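You operate a simulated robot arm through the tools that you are given. There is no shell and no other tool. Be economical: measure what you need, move in short steps, check, and stop when the job is done.

You are at the controls of a simulated robot arm. One attempt, no reset.

Task
Measure the two spacers beside the caliper and stand each in the pocket for its size.
Fine: use the caliper and leave it open.

Only the result counts: the job must be done as asked and must still hold three seconds after the hand-in. Knocking over, shifting, dropping, spilling or breaking anything else fails it.

Robot
A 7-joint arm with a two-finger parallel gripper, fixed in place. Base frame: the origin is at the foot of the arm, x ahead of it, y to its left, z up. Units: mm, degrees, N and s.
Its first joint turns from -66.0 to 66.0 degrees. Payload 2.5 kg.
The tool frame sits at the grasp point between the pads (the TCP): z along the fingers, y along the line on which they close. The tips reach 23 mm beyond it. Largest opening 94 mm; finger width 38, thickness 10; the body of the gripper, 54 by 96 mm, starts 39 mm behind the TCP.
Orientation is that of the tool frame in the base frame, as a unit quaternion [x, y, z, w]. With the fingers straight down and closing along the base's y, the tool's x points along the base's -x, its y along +y and its z along -z.

Tools
- The arm moves only by the tool arm_command. Its argument "increments" is one flat list of numbers, 7 for each row, row after row: the shift along the tool's x, y, z in mm, then the turn, a rotation vector about the tool's x, y, z in degrees, then the finger opening in mm, from 0 to 94. In form: [x, y, z, ax, ay, az, grip, x, y, z, ax, ay, az, grip, ...]. A call has 1 to 20 rows; each row is the pose to reach, as a shift and turn from the pose commanded when the call began, along the tool's axes at that moment. A row lasts 0.2 s, in which the tool goes at most 50 mm and 8.6 degrees; a call with a longer step from one row to the next is refused whole, and so is a gripper value outside its range. Where a pose cannot be reached the arm comes as near as it can. A force on the tool above 40 N (or 10 N above the force at the start of the call, whichever is more), or a blocked arm, ends the call early, and 0.2 s more pass. The fingers move at their own pace (about 108 mm/s each) and stop on an object; they squeeze with about 26 N. The grip force told is the motor's: it shows also when the fingers shut on nothing. Time passes only in rows, and 0.2 s behind the last, so rows that repeat a pose let the fingers close. The reply holds the time, the measured pose of the TCP, the force on the tool along the base axes, the opening and the grip force, in the units named above and with some noise.
- Cameras (640 x 400 px; columns grow to the right, rows downward): "scene" is fixed at [102.3, -393, 558.8]; the picture's right is [0.94, -0.34, 0.00], its down [-0.15, -0.41, -0.90] and it looks along [0.31, 0.84, -0.44] (base axes); focal length 337 px, centre (320, 200). "wrist" rides on the gripper at [86, 16, -75] in the tool frame; the picture's right is [-0.18, 0.98, 0.00], its down [-0.58, -0.11, -0.81] and it looks along [-0.79, -0.15, 0.59] (tool axes); focal length 243 px, centre (320, 200). There is no depth. A picture from a camera that has moved, and an enlarged one, comes with that camera's place and axes in the base frame and with its lens.
- snapshot(camera): a new picture of that camera. The clock stands still meanwhile.
- close_up(camera, box): a new picture of the part [left, top, right, bottom] of that camera's present view, enlarged. The clock stands still meanwhile.
- finish_job(): hands the job in; it is judged then, once.

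Work in short steps. Places have to be worked out from the pictures, the camera data and where the tool is seen: move nearer, look again, correct. Check each grasp and each placing, and mend what went wrong. You have 120 turns and 68 pictures in all, those below and enlarged ones among them. Open the gripper and draw the arm clear of the work before you hand the job in, unless the task says otherwise; then end with one line.

The tools are called after "Request:" as a command line: name --argument value ..., lists and objects as JSON in quotes. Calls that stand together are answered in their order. arm_command: Moves the arm, as the interface text tells. Its arguments: {"type":"object","properties":{"increments":{"type":"array","items":{"type":"number"}}},"required":["increments"]} The other tools are called the same way: snapshot (camera) takes a picture; close_up (camera, box) takes an enlarged picture of a part of a camera's view; finish_job () hands the job in.

At the start:

```text
time: 0.0
tool_pos: [388.1, 244.7, 254.0]
tcp_rot: [0.0, 1.0, 0.0, 0.0]
ft_force: [0.4, 0.3, -0.1]
opening: 93.8
grasp_force: 0.1
```

scene: 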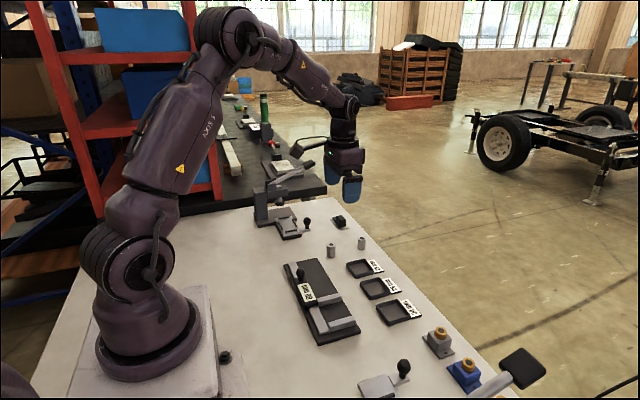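
wrist: 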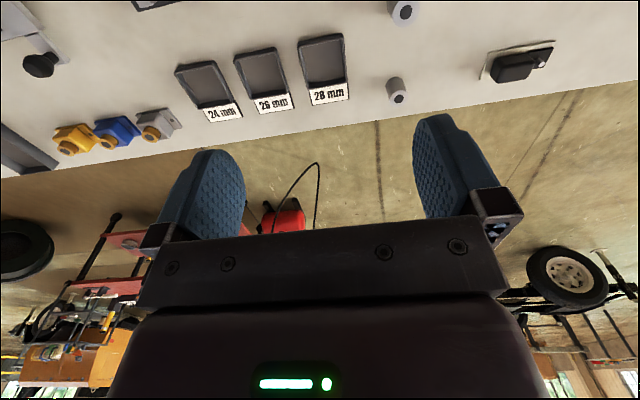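

I'll look closely at the workspace first.

Request:
close_up --camera "scene" --box '[240, 200, 440, 350]'

Request:
close_up --camera "wrist" --box '[0, 0, 560, 180]'

Request:
close_up --camera "scene" --box '[270, 250, 370, 350]'

```text
2.67 times, centred on (340, 275) of scene
camera zoom: at [102.3, -393.0, 558.8], right [0.94, -0.34, 0.0], down [-0.15, -0.41, -0.9], along [0.31, 0.84, -0.44], focal length 899 px, centre (267, 0)
```

zoom: 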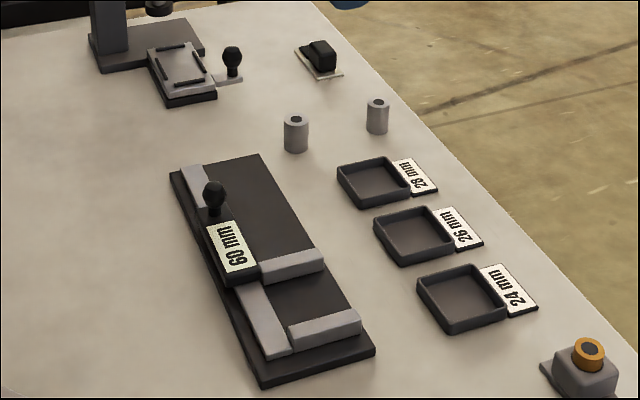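

```text
1.14 times, centred on (280, 90) of wrist
camera zoom: at [300.8, 261.1, 328.8], right [0.18, 0.98, 0.0], down [0.58, -0.11, 0.81], along [0.79, -0.15, -0.59], focal length 277 px, centre (366, 326)
```

zoom: 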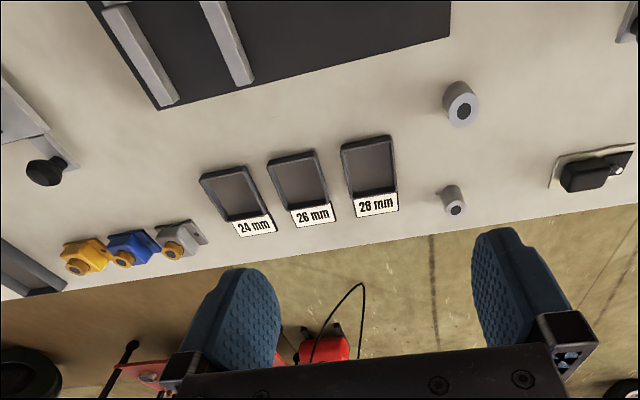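

```text
4.00 times, centred on (320, 300) of scene
camera zoom: at [102.3, -393.0, 558.8], right [0.94, -0.34, 0.0], down [-0.15, -0.41, -0.9], along [0.31, 0.84, -0.44], focal length 1348 px, centre (320, -200)
```

zoom: 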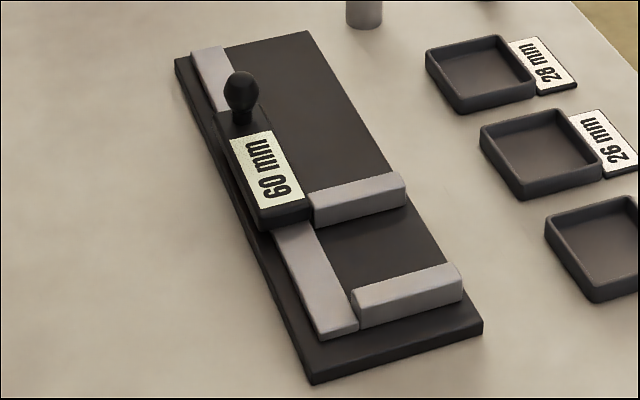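

Intersecting the two views puts the table near z≈0, not -620. That gives the spacers at about (400,328) and (493,329), and the caliper plate at x 262–357, y 52–320. I'll move above spacer A and turn so the fingers close along x.

Request:
arm_command --increments '[-1, 8, 8, 0, 0, -8.2, 94, -2, 16, 16, 0, 0, -16.4, 94, -3, 24, 24, 0, 0, -24.6, 94, -4, 32, 32, 0, 0, -32.8, 94, -5, 40, 40, 0, 0, -41, 90, -6, 48, 48, 0, 0, -49.2, 85, -8, 56, 56, 0, 0, -57.4, 80, -9, 64, 64, 0, 0, -65.6, 75, -10, 72, 72, 0, 0, -73.8, 70, -11, 80, 80, 0, 0, -82, 65, -12, 83, 84, 0, 0, -90, 60, -12, 83, 84, 0, 0, -90, 60]'

```text
time: 2.6
tool_pos: [399.7, 328.0, 170.7]
tcp_rot: [0.708, -0.707, 0.0, 0.0]
ft_force: [0.4, 0.1, 0.0]
opening: 59.9
grasp_force: 0.0
```

The turn worked. I'll check the view from here.

Request:
snapshot --camera "wrist"

Request:
snapshot --camera "scene"

```text
62 pictures are left
camera wrist: at [383.3, 240.9, 244.6], right [-0.98, 0.18, 0.0], down [0.11, 0.58, 0.81], along [0.15, 0.79, -0.59], focal length 243 px, centre (320, 200)
```

wrist: 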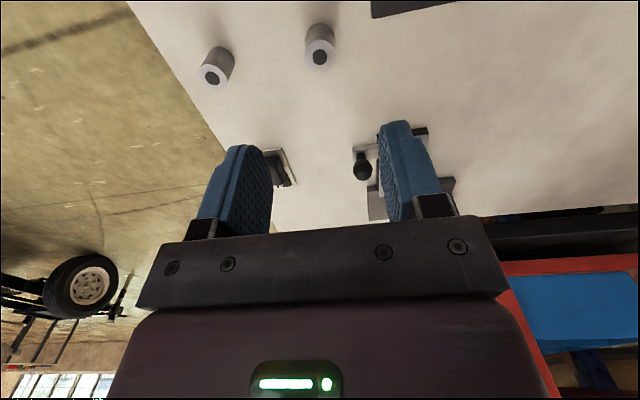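

```text
61 pictures are left
```

scene: 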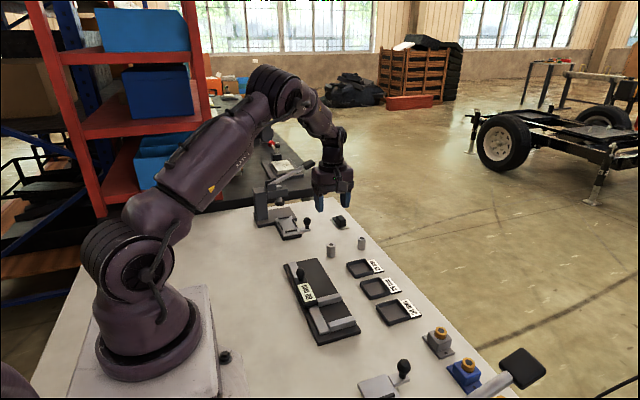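

Spacer A lies along the expected ray, so x≈400, y≈327 holds. I'll descend to z≈85 and look again.

Request:
arm_command --increments '[0, 0, 40, 0, 0, 0, 60, 0, 0, 85, 0, 0, 0, 60, 0, 0, 85, 0, 0, 0, 60]'

Request:
snapshot --camera "wrist"

Request:
close_up --camera "scene" --box '[300, 190, 400, 270]'

```text
time: 3.4
tool_pos: [398.9, 326.5, 85.1]
tcp_rot: [0.708, -0.707, 0.0, 0.001]
ft_force: [-0.4, 0.6, 0.2]
opening: 60.0
grasp_force: 0.0
```

```text
60 pictures are left
camera wrist: at [382.8, 241.2, 160.0], right [-0.98, 0.18, 0.0], down [0.11, 0.58, 0.81], along [0.15, 0.79, -0.59], focal length 243 px, centre (320, 200)
```

wrist: 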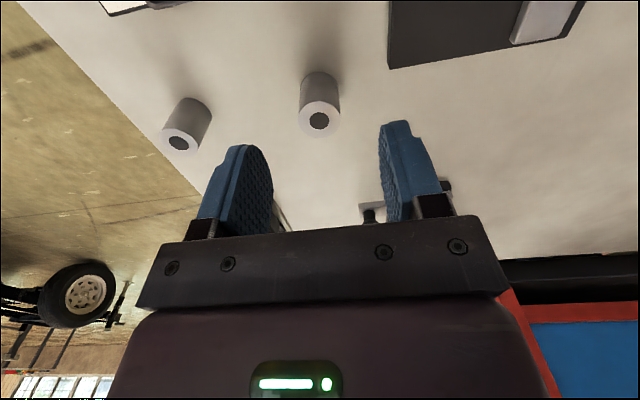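

```text
5.00 times, centred on (350, 230) of scene
camera zoom: at [102.3, -393.0, 558.8], right [0.94, -0.34, 0.0], down [-0.15, -0.41, -0.9], along [0.31, 0.84, -0.44], focal length 1685 px, centre (170, 50)
```

zoom: 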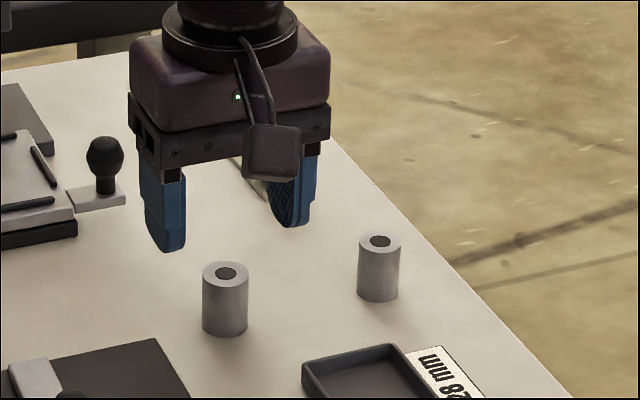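

Spacer A's centre works out to about (399.5, 329), with the top at z≈32. I'll lower so the tips are at about z=14, then close.

Request:
arm_command --increments '[-2.5, -0.5, 20, 0, 0, 0, 60, -2.5, -0.5, 40, 0, 0, 0, 60, -2.5, -0.5, 48, 0, 0, 0, 60, -2.5, -0.5, 48, 0, 0, 0, 60, -2.5, -0.5, 48, 0, 0, 0, 40, -2.5, -0.5, 48, 0, 0, 0, 20, -2.5, -0.5, 48, 0, 0, 0, 20, -2.5, -0.5, 48, 0, 0, 0, 20]'

Request:
snapshot --camera "wrist"

Request:
close_up --camera "scene" --box '[300, 190, 400, 270]'

```text
time: 5.2
tool_pos: [400.1, 330.3, 37.5]
tcp_rot: [0.707, -0.707, 0.0, 0.0]
ft_force: [0.5, 0.4, -0.9]
opening: 25.3
grasp_force: 25.7
```

```text
58 pictures are left
camera wrist: at [383.6, 243.8, 111.4], right [-0.98, 0.18, 0.0], down [0.11, 0.58, 0.81], along [0.15, 0.79, -0.59], focal length 243 px, centre (320, 200)
```

wrist: 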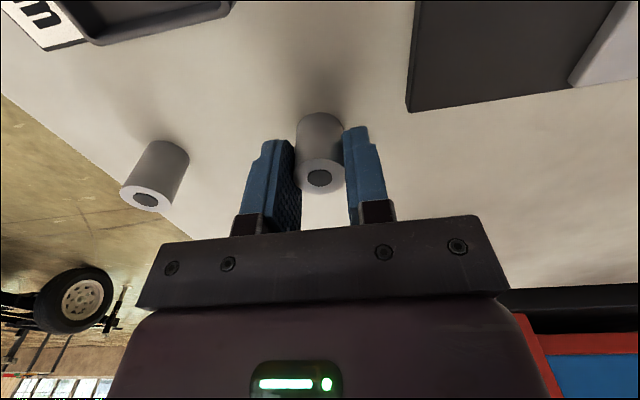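

```text
5.00 times, centred on (350, 230) of scene
camera zoom: at [102.3, -393.0, 558.8], right [0.94, -0.34, 0.0], down [-0.15, -0.41, -0.9], along [0.31, 0.84, -0.44], focal length 1685 px, centre (170, 50)
```

zoom: 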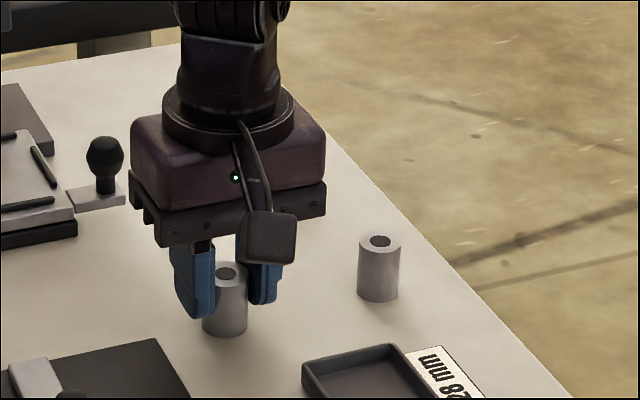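

The grip is firm at 25.3 mm, which is ambiguous, so the caliper has to decide. I'll lift and carry the spacer above the caliper gap, estimated at x 295–355, y 80–140.

Request:
arm_command --increments '[0, 0, -20, 0, 0, 0, 20, 0, 0, -50, 0, 0, 0, 20, 0, 0, -83, 0, 0, 0, 20, 38, 11, -83, 0, 0, 0, 20, 76, 22, -83, 0, 0, 0, 20, 114, 33, -83, 0, 0, 0, 20, 152, 44, -83, 0, 0, 0, 20, 190, 55, -83, 0, 0, 0, 20, 225, 65, -83, 0, 0, 0, 20, 225, 65, -83, 0, 0, 0, 20]'

Request:
snapshot --camera "wrist"

Request:
close_up --camera "scene" --box '[270, 240, 370, 350]'

```text
time: 7.4
tool_pos: [334.8, 105.6, 120.6]
tcp_rot: [-0.707, 0.707, 0.001, 0.0]
ft_force: [0.7, 1.6, -1.5]
opening: 25.3
grasp_force: 26.5
```

```text
56 pictures are left
camera wrist: at [319.0, 19.0, 194.3], right [-0.98, 0.18, 0.0], down [0.11, 0.58, 0.81], along [0.15, 0.79, -0.59], focal length 243 px, centre (320, 200)
```

wrist: 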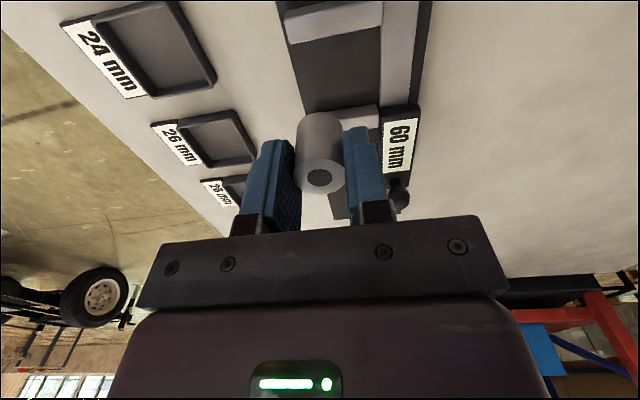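

```text
3.64 times, centred on (320, 295) of scene
camera zoom: at [102.3, -393.1, 558.8], right [0.94, -0.34, 0.0], down [-0.15, -0.41, -0.9], along [0.31, 0.84, -0.44], focal length 1226 px, centre (320, -146)
```

zoom: 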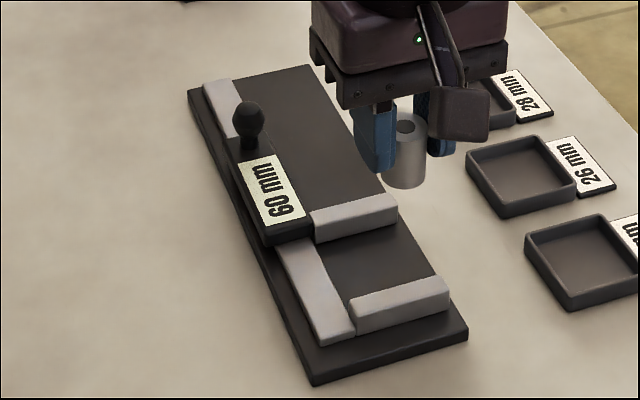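

The gap runs from about y=77 to 136. I'll shift 2 mm toward the fixed jaw and lower to just above the plate.

Request:
arm_command --increments '[2, 0, 30, 0, 0, 0, 20, 2, 0, 60, 0, 0, 0, 20, 2, 0, 69, 0, 0, 0, 20, 2, 0, 69, 0, 0, 0, 20]'

Request:
close_up --camera "scene" --box '[280, 260, 380, 350]'

Request:
snapshot --camera "wrist"

```text
time: 8.4
tool_pos: [334.3, 104.3, 51.2]
tcp_rot: [0.707, -0.707, 0.0, 0.0]
ft_force: [-0.4, -0.2, -0.7]
opening: 25.7
grasp_force: 25.6
```

```text
4.44 times, centred on (330, 305) of scene
camera zoom: at [102.3, -393.0, 558.8], right [0.94, -0.34, 0.0], down [-0.15, -0.41, -0.9], along [0.31, 0.84, -0.44], focal length 1498 px, centre (276, -267)
```

zoom: 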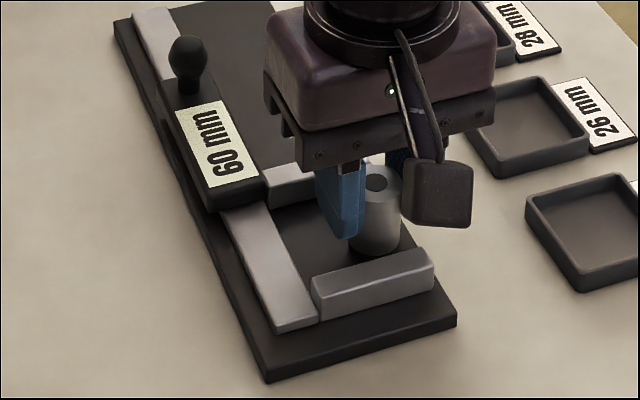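

```text
53 pictures are left
camera wrist: at [318.5, 17.5, 125.8], right [-0.98, 0.18, 0.0], down [0.11, 0.58, 0.81], along [0.15, 0.79, -0.59], focal length 243 px, centre (320, 200)
```

wrist: 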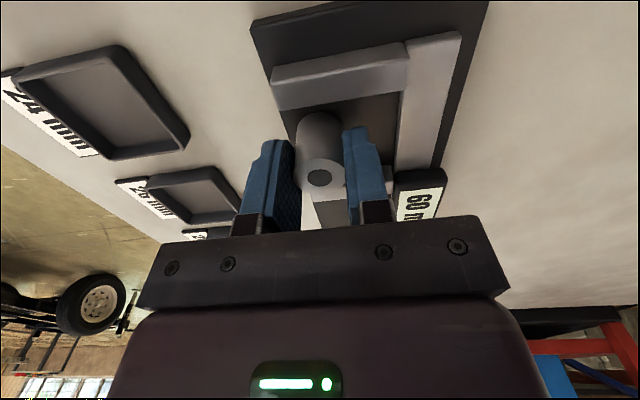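

The spacer hangs inside the gap. I'll lower it in 1 mm steps, watching for contact.

Request:
arm_command --increments '[0, 0, 1, 0, 0, 0, 20, 0, 0, 2, 0, 0, 0, 20, 0, 0, 3, 0, 0, 0, 20, 0, 0, 3, 0, 0, 0, 20]'

Request:
arm_command --increments '[0, 0, 0.7, 0, 0, 0, 20, 0, 0, 1.4, 0, 0, 0, 20, 0, 0, 2, 0, 0, 0, 20, 0, 0, 2, 0, 0, 0, 20]'

```text
time: 9.4
tool_pos: [335.7, 102.5, 47.9]
tcp_rot: [-0.707, 0.707, 0.001, 0.0]
ft_force: [0.2, 0.1, -1.4]
opening: 25.8
grasp_force: 26.4
```

```text
time: 10.4
tool_pos: [334.6, 103.6, 45.6]
tcp_rot: [-0.707, 0.707, 0.0, 0.0]
ft_force: [-3.6, -0.3, 15.8]
opening: 25.4
grasp_force: 25.8
```

Contact, with 16 N upward, so the spacer is on the plate. I'll ease up slightly, release and rise.

Request:
arm_command --increments '[0, 0, -0.4, 0, 0, 0, 20, 0, 0, -0.4, 0, 0, 0, 34, 0, 0, -0.4, 0, 0, 0, 42, 0, 0, -0.4, 0, 0, 0, 42, 0, 0, -30, 0, 0, 0, 42, 0, 0, -75, 0, 0, 0, 42, 0, 0, -75, 0, 0, 0, 42]'

Request:
snapshot --camera "wrist"

Request:
close_up --camera "scene" --box '[280, 260, 380, 350]'

```text
time: 12.0
tool_pos: [335.8, 103.6, 121.1]
tcp_rot: [-0.707, 0.707, 0.0, 0.0]
ft_force: [0.7, 0.4, 0.4]
opening: 41.8
grasp_force: 0.2
```

```text
52 pictures are left
camera wrist: at [319.0, 16.3, 195.7], right [-0.98, 0.18, 0.0], down [0.11, 0.58, 0.81], along [0.15, 0.79, -0.59], focal length 243 px, centre (320, 200)
```

wrist: 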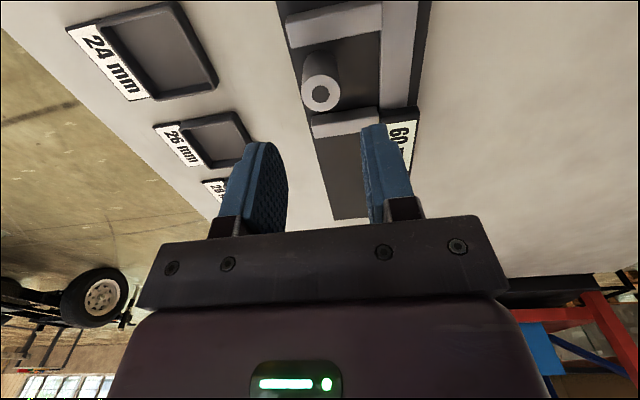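

```text
4.44 times, centred on (330, 305) of scene
camera zoom: at [102.3, -393.0, 558.8], right [0.94, -0.34, 0.0], down [-0.15, -0.41, -0.9], along [0.31, 0.84, -0.44], focal length 1498 px, centre (276, -267)
```

zoom: 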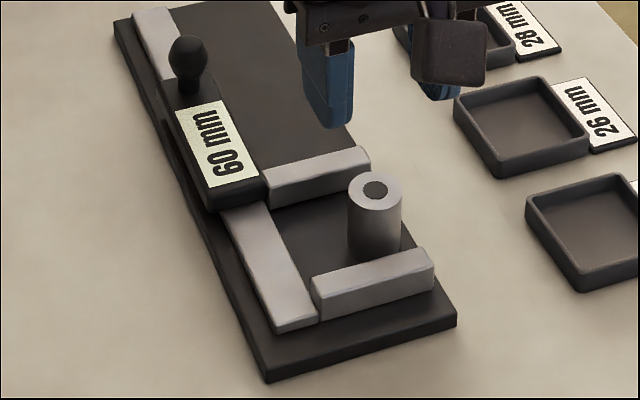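

The spacer stands between the jaws. The knob should be at about (281, 227, 50), so I'll move above it to check.

Request:
arm_command --increments '[-40, 18, 0, 0, 0, 0, 60, -80, 36, 0, 0, 0, 0, 60, -118, 54, 0, 0, 0, 0, 60, -118, 54, 0, 0, 0, 0, 60]'

Request:
snapshot --camera "wrist"

```text
time: 13.0
tool_pos: [281.6, 221.7, 121.1]
tcp_rot: [0.707, -0.707, -0.001, 0.0]
ft_force: [-0.1, 0.6, -0.1]
opening: 60.1
grasp_force: 0.0
```

```text
50 pictures are left
camera wrist: at [264.9, 135.7, 195.2], right [-0.98, 0.18, 0.0], down [0.11, 0.58, 0.81], along [0.15, 0.79, -0.59], focal length 243 px, centre (320, 200)
```

wrist: 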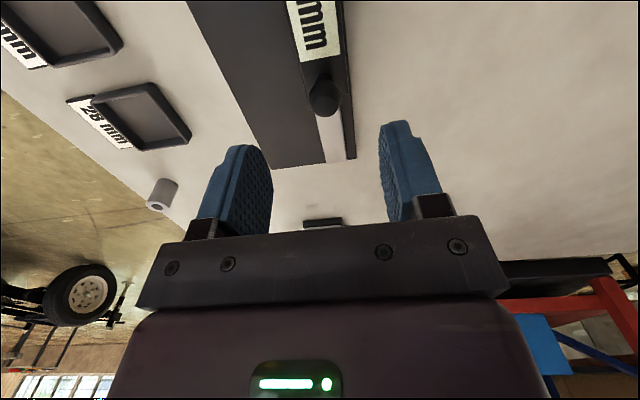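

Combining both views, the knob centre is about (278, 215, 60). I'll lower to it and grip.

Request:
arm_command --increments '[6.5, 3.5, 25, 0, 0, 0, 60, 6.5, 3.5, 45, 0, 0, 0, 60, 6.5, 3.5, 57, 0, 0, 0, 60, 6.5, 3.5, 57, 0, 0, 0, 60]'

Request:
snapshot --camera "wrist"

Request:
close_up --camera "scene" --box '[260, 240, 360, 330]'

```text
time: 14.0
tool_pos: [278.5, 215.4, 64.3]
tcp_rot: [0.707, -0.707, 0.0, 0.001]
ft_force: [-0.5, 1.3, 0.1]
opening: 60.1
grasp_force: 0.1
```

```text
49 pictures are left
camera wrist: at [261.4, 128.8, 138.2], right [-0.98, 0.18, 0.0], down [0.11, 0.58, 0.81], along [0.15, 0.79, -0.59], focal length 243 px, centre (320, 200)
```

wrist: 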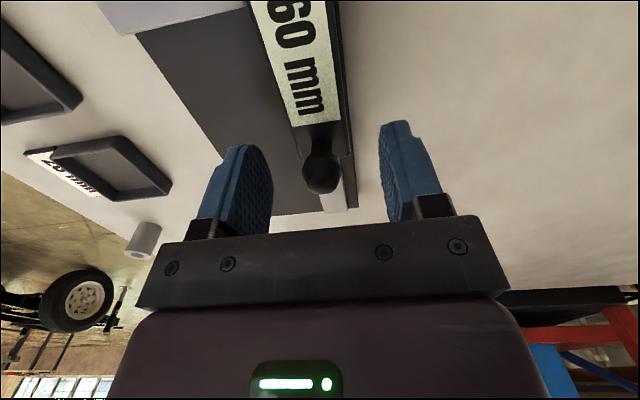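

```text
4.44 times, centred on (310, 285) of scene
camera zoom: at [102.3, -393.0, 558.8], right [0.94, -0.34, 0.0], down [-0.15, -0.41, -0.9], along [0.31, 0.84, -0.44], focal length 1498 px, centre (364, -178)
```

zoom: 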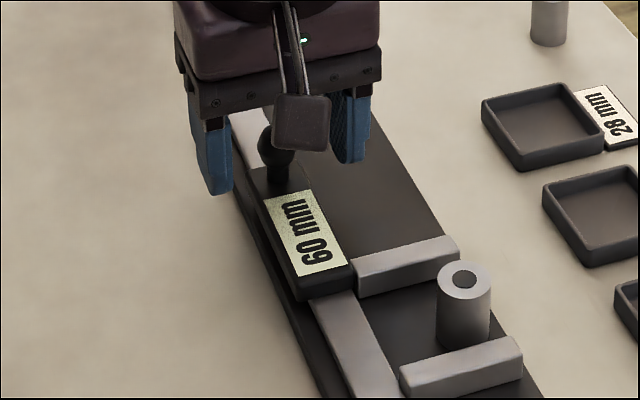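

The knob sits centred between the fingers. I'll lower 4 mm and close on it.

Request:
arm_command --increments '[0, 1, 4, 0, 0, 0, 60, 0, 1, 4, 0, 0, 0, 35, 0, 1, 4, 0, 0, 0, 12, 0, 1, 4, 0, 0, 0, 12, 0, 1, 4, 0, 0, 0, 12]'

```text
time: 15.2
tool_pos: [277.2, 214.6, 59.4]
tcp_rot: [-0.707, 0.708, 0.001, 0.001]
ft_force: [16.2, 0.9, -10.9]
opening: 19.4
grasp_force: 45.5
```

The knob is gripped at 19.4 mm with some side load. I'll relieve 1 mm of that and slide toward the fixed jaw.

Request:
arm_command --increments '[0, -1, 0, 0, 0, 0, 12, 4, -1, 0, 0, 0, 0, 12, 8, -1, 0, 0, 0, 0, 12, 12, -1, 0, 0, 0, 0, 12, 16, -1, 0, 0, 0, 0, 12, 20, -1, 0, 0, 0, 0, 12, 20, -1, 0, 0, 0, 0, 12]'

Request:
close_up --camera "scene" --box '[260, 240, 360, 340]'

```text
time: 16.8
tool_pos: [277.9, 194.4, 60.1]
tcp_rot: [-0.706, 0.708, 0.0, 0.0]
ft_force: [19.4, 0.3, -20.9]
opening: 19.0
grasp_force: 45.5
```

```text
4.00 times, centred on (310, 290) of scene
camera zoom: at [102.4, -393.0, 558.9], right [0.94, -0.34, 0.0], down [-0.15, -0.42, -0.9], along [0.31, 0.84, -0.44], focal length 1348 px, centre (360, -160)
```

zoom: 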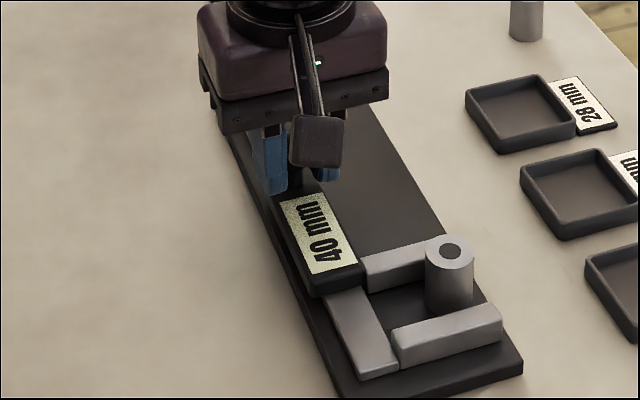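

The slide moves easily and the display reads 40 mm. I'll continue in 1 mm steps until the jaws meet the spacer.

Request:
arm_command --increments '[2, 0, 0, 0, 0, 0, 12, 4, 0, 0, 0, 0, 0, 12, 6, 0, 0, 0, 0, 0, 12, 8, 0, 0, 0, 0, 0, 12, 10, 0, 0, 0, 0, 0, 12, 11, 0, 0, 0, 0, 0, 12, 12, 0, 0, 0, 0, 0, 12, 13, 0, 0, 0, 0, 0, 12, 14, 0, 0, 0, 0, 0, 12, 15, 0, 0, 0, 0, 0, 12, 16, 0, 0, 0, 0, 0, 12, 17, 0, 0, 0, 0, 0, 12]'

Request:
close_up --camera "scene" --box '[260, 240, 360, 340]'

```text
time: 19.4
tool_pos: [278.3, 180.7, 60.3]
tcp_rot: [0.708, -0.706, -0.001, -0.003]
ft_force: [16.7, 20.5, -27.4]
opening: 19.0
grasp_force: 44.8
```

```text
4.00 times, centred on (310, 290) of scene
camera zoom: at [102.4, -393.0, 558.9], right [0.94, -0.34, 0.0], down [-0.15, -0.42, -0.9], along [0.31, 0.84, -0.44], focal length 1348 px, centre (360, -160)
```

zoom: 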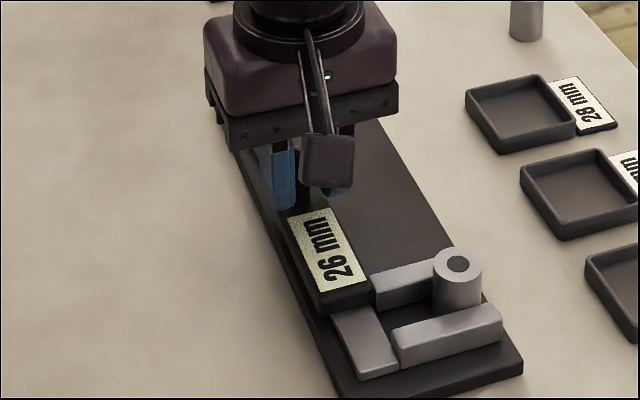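

The slide stopped against a 20 N load at 26 mm. I'll confirm with a sharper look.

Request:
close_up --camera "scene" --box '[305, 285, 355, 335]'

Request:
snapshot --camera "wrist"

```text
8.00 times, centred on (330, 310) of scene
camera zoom: at [102.4, -393.0, 558.9], right [0.94, -0.34, 0.0], down [-0.15, -0.42, -0.9], along [0.31, 0.84, -0.44], focal length 2696 px, centre (240, -680)
```

zoom: 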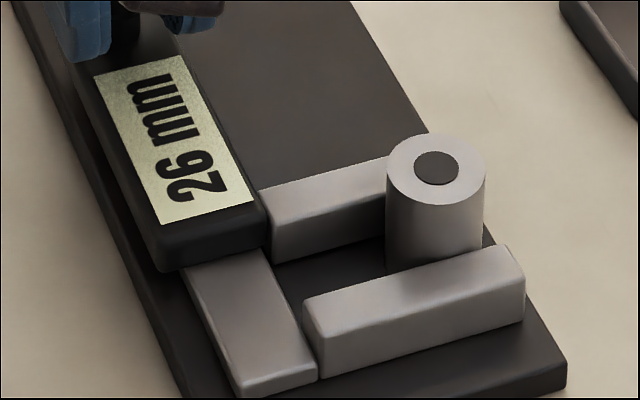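

```text
44 pictures are left
camera wrist: at [261.7, 93.6, 134.6], right [-0.98, 0.18, 0.0], down [0.11, 0.58, 0.81], along [0.15, 0.8, -0.59], focal length 243 px, centre (320, 200)
```

wrist: 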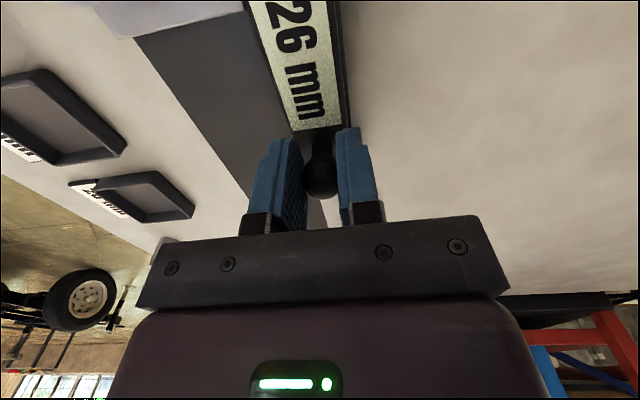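

Spacer A measures 26 mm. I'll slide the jaw open again, release the knob and rise.

Request:
arm_command --increments '[-4, 0, 0, 0, 0, 0, 12, -9, 0, 0, 0, 0, 0, 12, -14, 0, 0, 0, 0, 0, 12, -19, 0, 0, 0, 0, 0, 12, -24, 0, 0, 0, 0, 0, 12, -29, 0, 0, 0, 0, 0, 12, -33, 0, 0, 0, 0, 0, 12, -36, 0, 0, 0, 0, 0, 12, -36, 0, 0, 0, 0, 0, 12, -36, 0, 0, 0, 0, 0, 35, -36, 0, 0, 0, 0, 0, 50, -36, 0, 0, 0, 0, 0, 50, -36, 0, -30, 0, 0, 0, 50, -36, 0, -62, 0, 0, 0, 50, -36, 0, -62, 0, 0, 0, 50]'

Request:
close_up --camera "scene" --box '[260, 240, 420, 340]'

```text
time: 22.6
tool_pos: [277.0, 212.5, 123.2]
tcp_rot: [-0.707, 0.707, 0.0, 0.0]
ft_force: [-0.2, 0.5, 0.0]
opening: 50.0
grasp_force: 0.1
```

```text
4.00 times, centred on (340, 290) of scene
camera zoom: at [102.3, -393.0, 558.8], right [0.94, -0.34, 0.0], down [-0.15, -0.41, -0.9], along [0.31, 0.84, -0.44], focal length 1348 px, centre (240, -160)
```

zoom: 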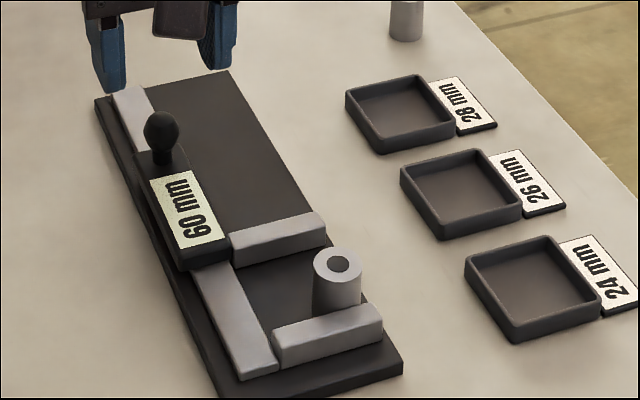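

The caliper is back at 60 mm and the spacer now touches the fixed jaw, at y≈90. I'll move over it with the fingers biased +y to clear the jaw.

Request:
arm_command --increments '[38, -20, 0, 0, 0, 0, 44, 76, -40, 0, 0, 0, 0, 44, 113, -58.5, 0, 0, 0, 0, 44, 113, -58.5, 0, 0, 0, 0, 44, 113, -58.5, 40, 0, 0, 0, 44, 113, -58.5, 55, 0, 0, 0, 44, 113, -58.5, 55, 0, 0, 0, 44]'

Request:
snapshot --camera "wrist"

Request:
close_up --camera "scene" --box '[290, 260, 370, 340]'

```text
time: 24.2
tool_pos: [336.3, 101.1, 67.6]
tcp_rot: [0.707, -0.707, 0.0, 0.0]
ft_force: [0.9, 0.1, 0.3]
opening: 43.9
grasp_force: 0.0
```

```text
42 pictures are left
camera wrist: at [319.3, 14.5, 141.2], right [-0.98, 0.18, 0.0], down [0.11, 0.58, 0.81], along [0.15, 0.79, -0.59], focal length 243 px, centre (320, 200)
```

wrist: 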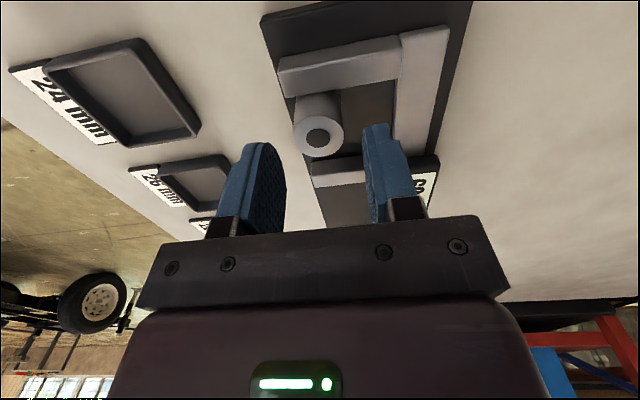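

```text
5.00 times, centred on (330, 300) of scene
camera zoom: at [102.3, -393.0, 558.8], right [0.94, -0.34, 0.0], down [-0.15, -0.41, -0.9], along [0.31, 0.84, -0.44], focal length 1685 px, centre (270, -300)
```

zoom: 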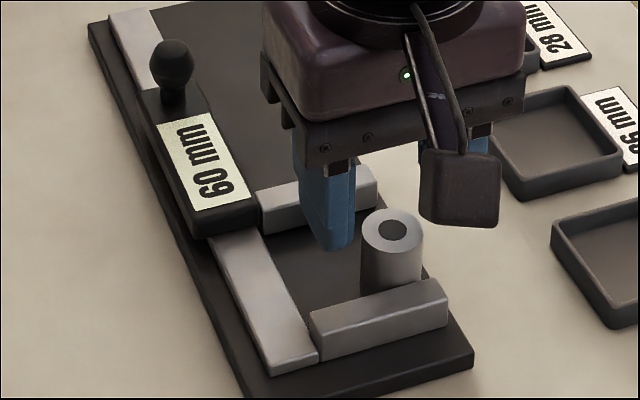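

The spacer is at about (335.6, 93). I'll lower to z≈46 and close.

Request:
arm_command --increments '[0, 0.5, 10, 0, 0, 0, 44, 0, 0.5, 21.5, 0, 0, 0, 44, 0, 0.5, 21.5, 0, 0, 0, 44, 0, 0.5, 21.5, 0, 0, 0, 32, 0, 0.5, 21.5, 0, 0, 0, 20, 0, 0.5, 21.5, 0, 0, 0, 20, 0, 0.5, 21.5, 0, 0, 0, 20]'

Request:
arm_command --increments '[0, 0, -20, 0, 0, 0, 20, 0, 0, -50, 0, 0, 0, 20, 0, 0, -85, 0, 0, 0, 20, 0, 0, -85, 0, 0, 0, 20]'

Request:
snapshot --camera "wrist"

Request:
close_up --camera "scene" --box '[290, 220, 430, 340]'

```text
time: 25.8
tool_pos: [336.1, 102.0, 45.6]
tcp_rot: [0.707, -0.707, 0.0, -0.001]
ft_force: [-0.1, 0.6, 1.1]
opening: 25.5
grasp_force: 25.8
```

```text
time: 26.8
tool_pos: [335.2, 101.2, 129.7]
tcp_rot: [0.707, -0.707, 0.0, 0.0]
ft_force: [0.6, 0.4, -1.3]
opening: 25.5
grasp_force: 26.1
```

```text
40 pictures are left
camera wrist: at [318.4, 14.2, 205.0], right [-0.98, 0.18, 0.0], down [0.11, 0.58, 0.81], along [0.15, 0.79, -0.59], focal length 243 px, centre (320, 200)
```

wrist: 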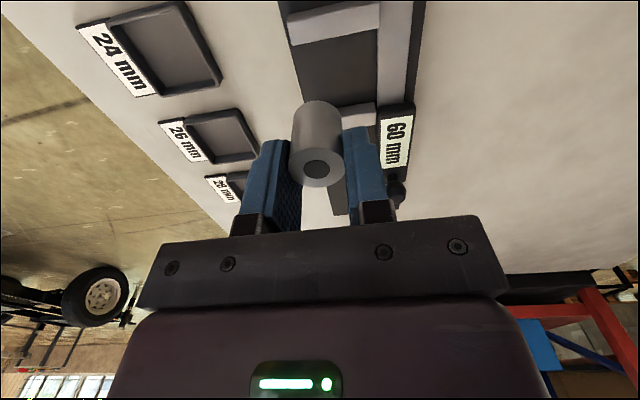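

```text
3.33 times, centred on (360, 280) of scene
camera zoom: at [102.3, -393.0, 558.8], right [0.94, -0.34, 0.0], down [-0.15, -0.41, -0.9], along [0.31, 0.84, -0.44], focal length 1124 px, centre (187, -67)
```

zoom: 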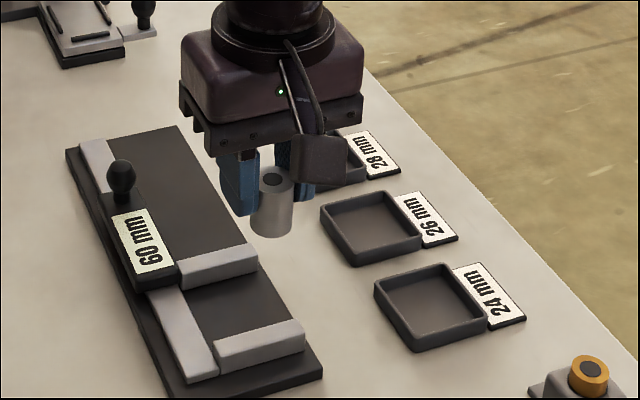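

The spacer is held and the caliper is undisturbed. I'll carry it towards the 26 mm pocket, at about (450, 160), and look again.

Request:
arm_command --increments '[-20, -38, 0, 0, 0, 0, 20, -40, -76, 0, 0, 0, 0, 20, -64, -115, 0, 0, 0, 0, 20, -64, -115, 0, 0, 0, 0, 20]'

Request:
snapshot --camera "wrist"

Request:
close_up --camera "scene" --box '[330, 230, 430, 330]'

```text
time: 27.8
tool_pos: [451.0, 165.6, 130.2]
tcp_rot: [-0.707, 0.707, 0.0, 0.0]
ft_force: [-0.3, -0.1, 0.0]
opening: 25.7
grasp_force: 26.0
```

```text
38 pictures are left
camera wrist: at [433.6, 78.5, 204.9], right [-0.98, 0.18, 0.0], down [0.11, 0.58, 0.81], along [0.15, 0.79, -0.59], focal length 243 px, centre (320, 200)
```

wrist: 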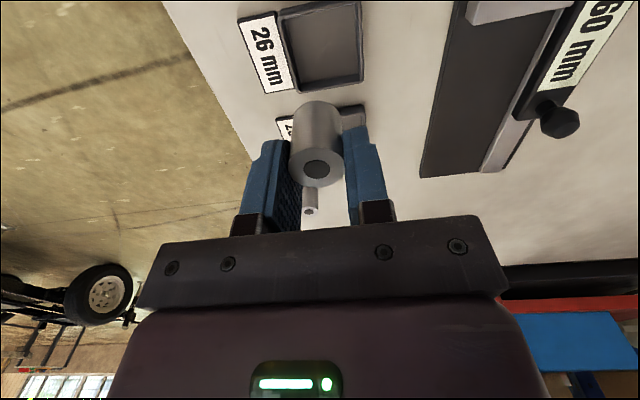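

```text
4.00 times, centred on (380, 280) of scene
camera zoom: at [102.3, -393.0, 558.8], right [0.94, -0.34, 0.0], down [-0.15, -0.41, -0.9], along [0.31, 0.84, -0.44], focal length 1348 px, centre (80, -120)
```

zoom: 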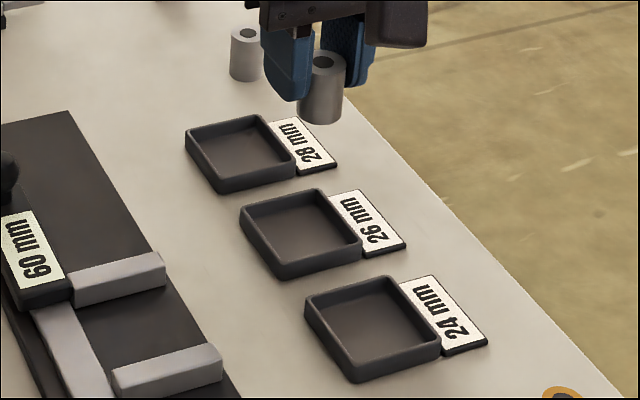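

Both views put the 26 mm pocket centre at about (447.5, 157), roughly 52 mm outside. I'll line up with the in-hand offset, descend partway and check.

Request:
arm_command --increments '[1, 3.5, 30, 0, 0, 0, 20, 1, 3.5, 66, 0, 0, 0, 20, 1, 3.5, 66, 0, 0, 0, 20]'

Request:
snapshot --camera "wrist"

Request:
close_up --camera "scene" --box '[340, 240, 420, 320]'

```text
time: 28.6
tool_pos: [447.1, 163.3, 63.4]
tcp_rot: [0.707, -0.707, 0.0, 0.0]
ft_force: [0.3, -0.5, -0.9]
opening: 25.5
grasp_force: 26.0
```

```text
36 pictures are left
camera wrist: at [429.9, 77.2, 138.5], right [-0.98, 0.18, 0.0], down [0.11, 0.58, 0.81], along [0.15, 0.79, -0.59], focal length 243 px, centre (320, 200)
```

wrist: 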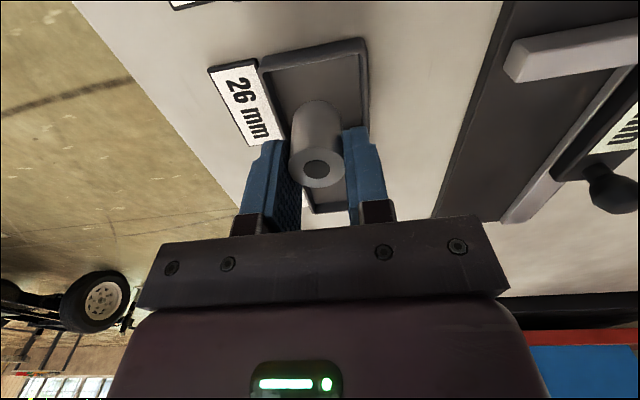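

```text
5.00 times, centred on (380, 280) of scene
camera zoom: at [102.3, -393.0, 558.8], right [0.94, -0.34, 0.0], down [-0.15, -0.41, -0.9], along [0.31, 0.84, -0.44], focal length 1685 px, centre (20, -200)
```

zoom: 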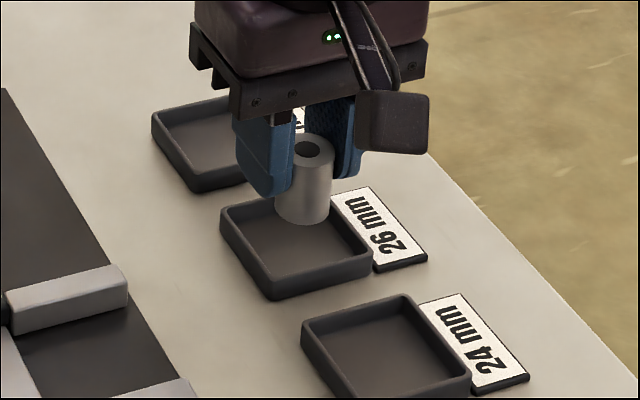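

The spacer is over the pocket with its centre at about y=158.5 against a pocket centre of about 156. I'll nudge it by (-1, -2) and go down gently to contact.

Request:
arm_command --increments '[2, 1, 8, 0, 0, 0, 20, 2, 1, 16, 0, 0, 0, 20, 2, 1, 19, 0, 0, 0, 20, 2, 1, 20, 0, 0, 0, 20, 2, 1, 20.5, 0, 0, 0, 20, 2, 1, 20.5, 0, 0, 0, 20]'

Request:
close_up --camera "scene" --box '[340, 240, 420, 320]'

```text
time: 30.0
tool_pos: [445.7, 162.4, 44.5]
tcp_rot: [-0.707, 0.707, 0.0, 0.0]
ft_force: [0.0, -0.4, -1.6]
opening: 25.5
grasp_force: 26.0
```

```text
5.00 times, centred on (380, 280) of scene
camera zoom: at [102.3, -393.0, 558.8], right [0.94, -0.34, 0.0], down [-0.15, -0.41, -0.9], along [0.31, 0.84, -0.44], focal length 1685 px, centre (20, -200)
```

zoom: 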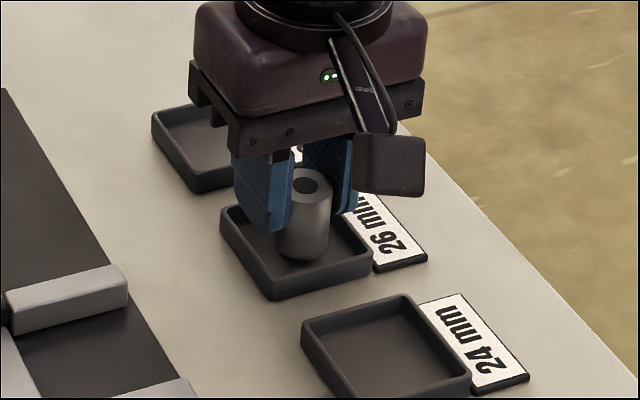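

It's inside the pocket and still hanging. I'll continue down to contact.

Request:
arm_command --increments '[0, 0, 0.8, 0, 0, 0, 20, 0, 0, 1.6, 0, 0, 0, 20, 0, 0, 2.2, 0, 0, 0, 20, 0, 0, 2.2, 0, 0, 0, 20]'

```text
time: 31.0
tool_pos: [446.1, 160.8, 42.3]
tcp_rot: [0.708, -0.707, -0.001, -0.001]
ft_force: [0.0, -0.4, -1.4]
opening: 25.6
grasp_force: 25.7
```

Request:
arm_command --increments '[0, 0, 0.6, 0, 0, 0, 20, 0, 0, 1.2, 0, 0, 0, 20, 0, 0, 1.8, 0, 0, 0, 20, 0, 0, 1.8, 0, 0, 0, 20]'

```text
time: 32.0
tool_pos: [445.3, 162.1, 39.9]
tcp_rot: [0.708, -0.707, 0.0, 0.0]
ft_force: [-0.1, -0.2, -0.7]
opening: 25.6
grasp_force: 26.1
```

No contact yet, so a little further.

Request:
arm_command --increments '[0, 0, 0.5, 0, 0, 0, 20, 0, 0, 1, 0, 0, 0, 20, 0, 0, 1, 0, 0, 0, 20]'

```text
time: 32.8
tool_pos: [444.5, 162.7, 38.6]
tcp_rot: [-0.707, 0.708, 0.0, 0.0]
ft_force: [0.1, 0.1, -0.2]
opening: 25.5
grasp_force: 26.1
```

Request:
arm_command --increments '[0, 0, 0.5, 0, 0, 0, 20, 0, 0, 1, 0, 0, 0, 20, 0, 0, 1, 0, 0, 0, 20]'

```text
time: 33.6
tool_pos: [446.4, 161.9, 38.8]
tcp_rot: [-0.707, 0.707, -0.001, 0.001]
ft_force: [-5.2, -1.8, 17.0]
opening: 25.7
grasp_force: 26.2
```

Contact at 17 N. I'll ease up, release with a small opening so the fingers stay above the rim, then rise.

Request:
arm_command --increments '[0, 0, -0.6, 0, 0, 0, 20, 0, 0, -0.6, 0, 0, 0, 32, 0, 0, -0.6, 0, 0, 0, 38, 0, 0, -0.6, 0, 0, 0, 38, 0, 0, -30, 0, 0, 0, 38, 0, 0, -75, 0, 0, 0, 38, 0, 0, -110, 0, 0, 0, 40, 0, 0, -110, 0, 0, 0, 40]'

Request:
close_up --camera "scene" --box '[330, 220, 430, 320]'

```text
time: 35.4
tool_pos: [446.7, 161.8, 147.9]
tcp_rot: [0.707, -0.707, 0.001, 0.0]
ft_force: [-0.3, -0.1, 0.2]
opening: 40.0
grasp_force: 0.1
```

```text
4.00 times, centred on (380, 270) of scene
camera zoom: at [102.3, -393.0, 558.8], right [0.94, -0.34, 0.0], down [-0.15, -0.41, -0.9], along [0.31, 0.84, -0.44], focal length 1348 px, centre (80, -80)
```

zoom: 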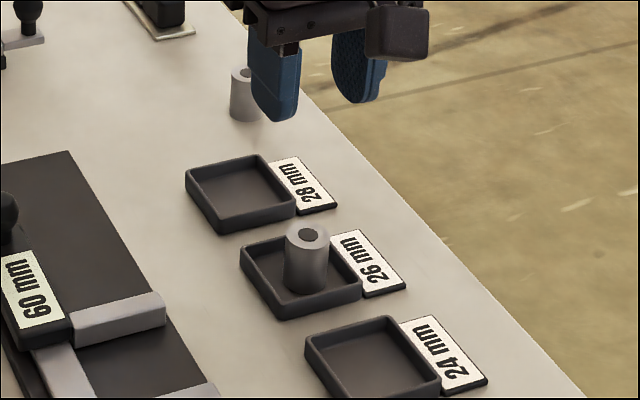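

Spacer A stands in the 26 mm pocket. Next I'll go above spacer B, at about (492, 329).

Request:
arm_command --increments '[-40, -11, 0, 0, 0, 0, 60, -80, -22, 0, 0, 0, 0, 60, -120, -33, 0, 0, 0, 0, 60, -166, -45, 0, 0, 0, 0, 60, -166, -45, 40, 0, 0, 0, 60, -166, -45, 63, 0, 0, 0, 60, -166, -45, 63, 0, 0, 0, 60]'

Request:
snapshot --camera "wrist"

Request:
close_up --camera "scene" --box '[320, 190, 400, 270]'

```text
time: 37.0
tool_pos: [490.6, 328.7, 82.9]
tcp_rot: [0.707, -0.707, -0.001, 0.0]
ft_force: [-0.1, -0.1, -0.2]
opening: 59.9
grasp_force: 0.0
```

```text
32 pictures are left
camera wrist: at [474.2, 242.6, 158.8], right [-0.98, 0.18, 0.0], down [0.11, 0.58, 0.81], along [0.15, 0.79, -0.59], focal length 243 px, centre (320, 200)
```

wrist: 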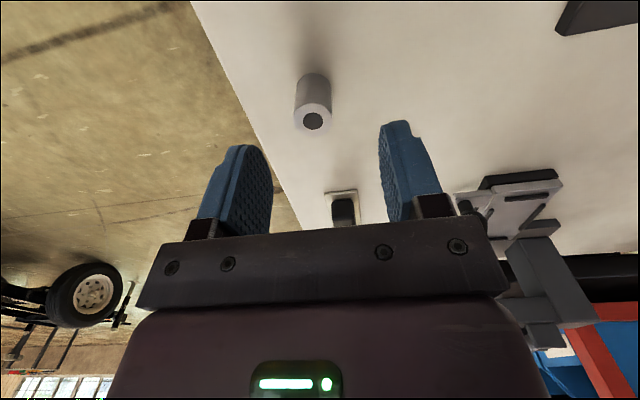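

```text
5.00 times, centred on (360, 230) of scene
camera zoom: at [102.3, -393.0, 558.8], right [0.94, -0.34, 0.0], down [-0.15, -0.41, -0.9], along [0.31, 0.84, -0.44], focal length 1685 px, centre (120, 50)
```

zoom: 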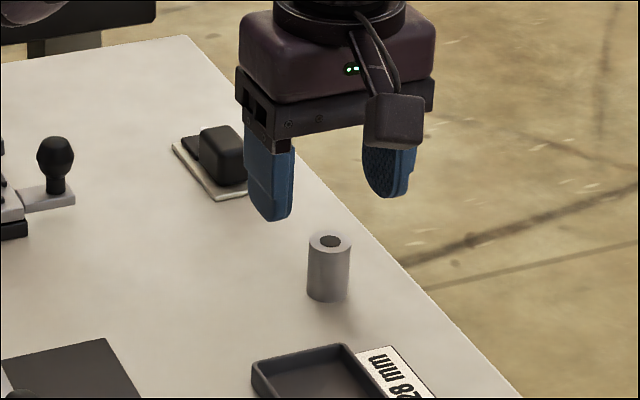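

Spacer B is at about (495, 330). I'll correct, lower to z≈37 and grip.

Request:
arm_command --increments '[-2, -4.6, 20, 0, 0, 0, 60, -2, -4.6, 40, 0, 0, 0, 60, -2, -4.6, 47, 0, 0, 0, 60, -2, -4.6, 47, 0, 0, 0, 60, -2, -4.6, 47, 0, 0, 0, 40, -2, -4.6, 47, 0, 0, 0, 18, -2, -4.6, 47, 0, 0, 0, 18, -2, -4.6, 47, 0, 0, 0, 18]'

Request:
snapshot --camera "wrist"

```text
time: 38.8
tool_pos: [492.8, 327.1, 37.0]
tcp_rot: [0.707, -0.707, -0.001, 0.0]
ft_force: [-0.6, -0.3, 0.3]
opening: 23.3
grasp_force: 25.9
out of reach, approached as far as the arm can: row 3, 4, 5, 6, 7, 8
```

```text
30 pictures are left
camera wrist: at [476.5, 241.3, 112.5], right [-0.98, 0.18, 0.0], down [0.11, 0.58, 0.81], along [0.15, 0.79, -0.59], focal length 243 px, centre (320, 200)
```

wrist: 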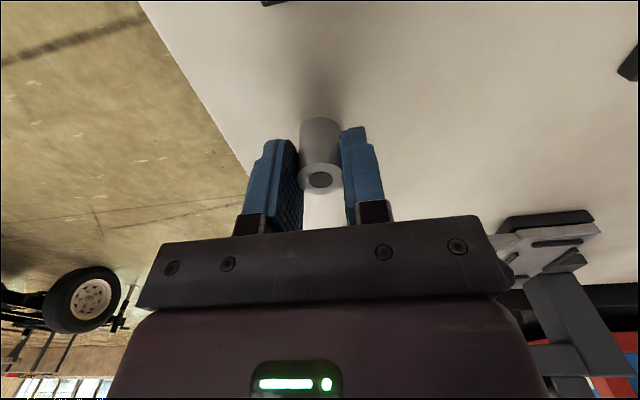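

It's gripped at 23.3 mm, at the edge of reach. I'll lift it straight up.

Request:
arm_command --increments '[0, 0, -20, 0, 0, 0, 18, 0, 0, -50, 0, 0, 0, 18, 0, 0, -85, 0, 0, 0, 18, 5, 5, -85, 0, 0, 0, 18, 5, 5, -85, 0, 0, 0, 18]'

```text
time: 40.0
tool_pos: [486.8, 322.4, 122.5]
tcp_rot: [0.707, -0.707, 0.0, -0.001]
ft_force: [0.1, -0.6, -1.6]
opening: 23.6
grasp_force: 26.1
```

Now I'll carry it over the caliper gap.

Request:
arm_command --increments '[36, 25, 0, 0, 0, 0, 18, 72, 50, 0, 0, 0, 0, 18, 109, 76, 0, 0, 0, 0, 18, 146, 101, 0, 0, 0, 0, 18, 182, 127, 0, 0, 0, 0, 18, 219, 152, 0, 0, 0, 0, 18, 219, 152, 0, 0, 0, 0, 18, 219, 152, 40, 0, 0, 0, 18, 219, 152, 70, 0, 0, 0, 18, 219, 152, 70, 0, 0, 0, 18]'

Request:
snapshot --camera "wrist"

Request:
close_up --camera "scene" --box '[280, 260, 380, 350]'

```text
time: 42.2
tool_pos: [336.1, 104.2, 51.2]
tcp_rot: [-0.707, 0.707, 0.001, 0.0]
ft_force: [0.0, 0.4, -1.2]
opening: 23.5
grasp_force: 25.8
```

```text
29 pictures are left
camera wrist: at [319.1, 17.1, 126.4], right [-0.98, 0.18, 0.0], down [0.11, 0.58, 0.81], along [0.15, 0.79, -0.59], focal length 243 px, centre (320, 200)
```

wrist: 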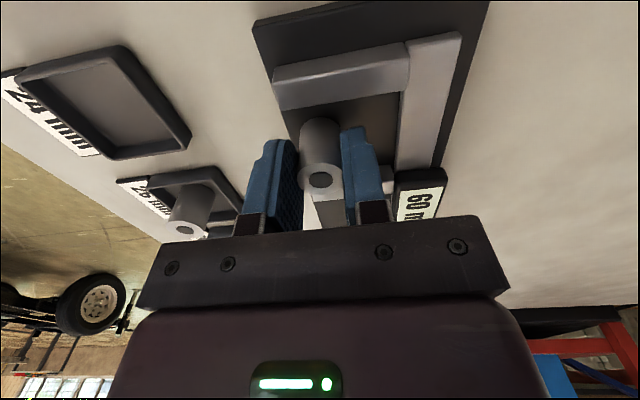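

```text
4.44 times, centred on (330, 305) of scene
camera zoom: at [102.3, -393.0, 558.8], right [0.94, -0.34, 0.0], down [-0.15, -0.41, -0.9], along [0.31, 0.84, -0.44], focal length 1498 px, centre (276, -267)
```

zoom: 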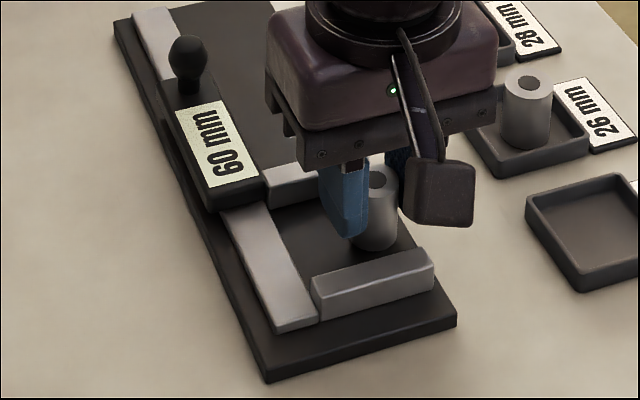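

It's in place inside the gap, so I'll lower to contact.

Request:
arm_command --increments '[0, 1, 1, 0, 0, 0, 18, 0, 1, 2, 0, 0, 0, 18, 0, 1, 3, 0, 0, 0, 18, 0, 1, 4, 0, 0, 0, 18, 0, 1, 4, 0, 0, 0, 18]'

Request:
arm_command --increments '[0, 0, 0.5, 0, 0, 0, 18, 0, 0, 1, 0, 0, 0, 18, 0, 0, 1, 0, 0, 0, 18]'

```text
time: 43.4
tool_pos: [334.5, 104.4, 48.3]
tcp_rot: [0.708, -0.707, -0.001, 0.0]
ft_force: [-0.2, 0.1, -1.6]
opening: 23.5
grasp_force: 26.3
```

```text
time: 44.2
tool_pos: [334.1, 103.8, 47.3]
tcp_rot: [0.707, -0.707, 0.001, -0.001]
ft_force: [0.8, 0.0, -0.6]
opening: 23.4
grasp_force: 26.2
```

Request:
arm_command --increments '[0, 0, 0.6, 0, 0, 0, 18, 0, 0, 1.2, 0, 0, 0, 18, 0, 0, 1.2, 0, 0, 0, 18]'

```text
time: 45.0
tool_pos: [335.7, 103.3, 48.7]
tcp_rot: [-0.707, 0.707, 0.0, 0.001]
ft_force: [-5.3, -3.2, 16.7]
opening: 23.5
grasp_force: 25.4
```

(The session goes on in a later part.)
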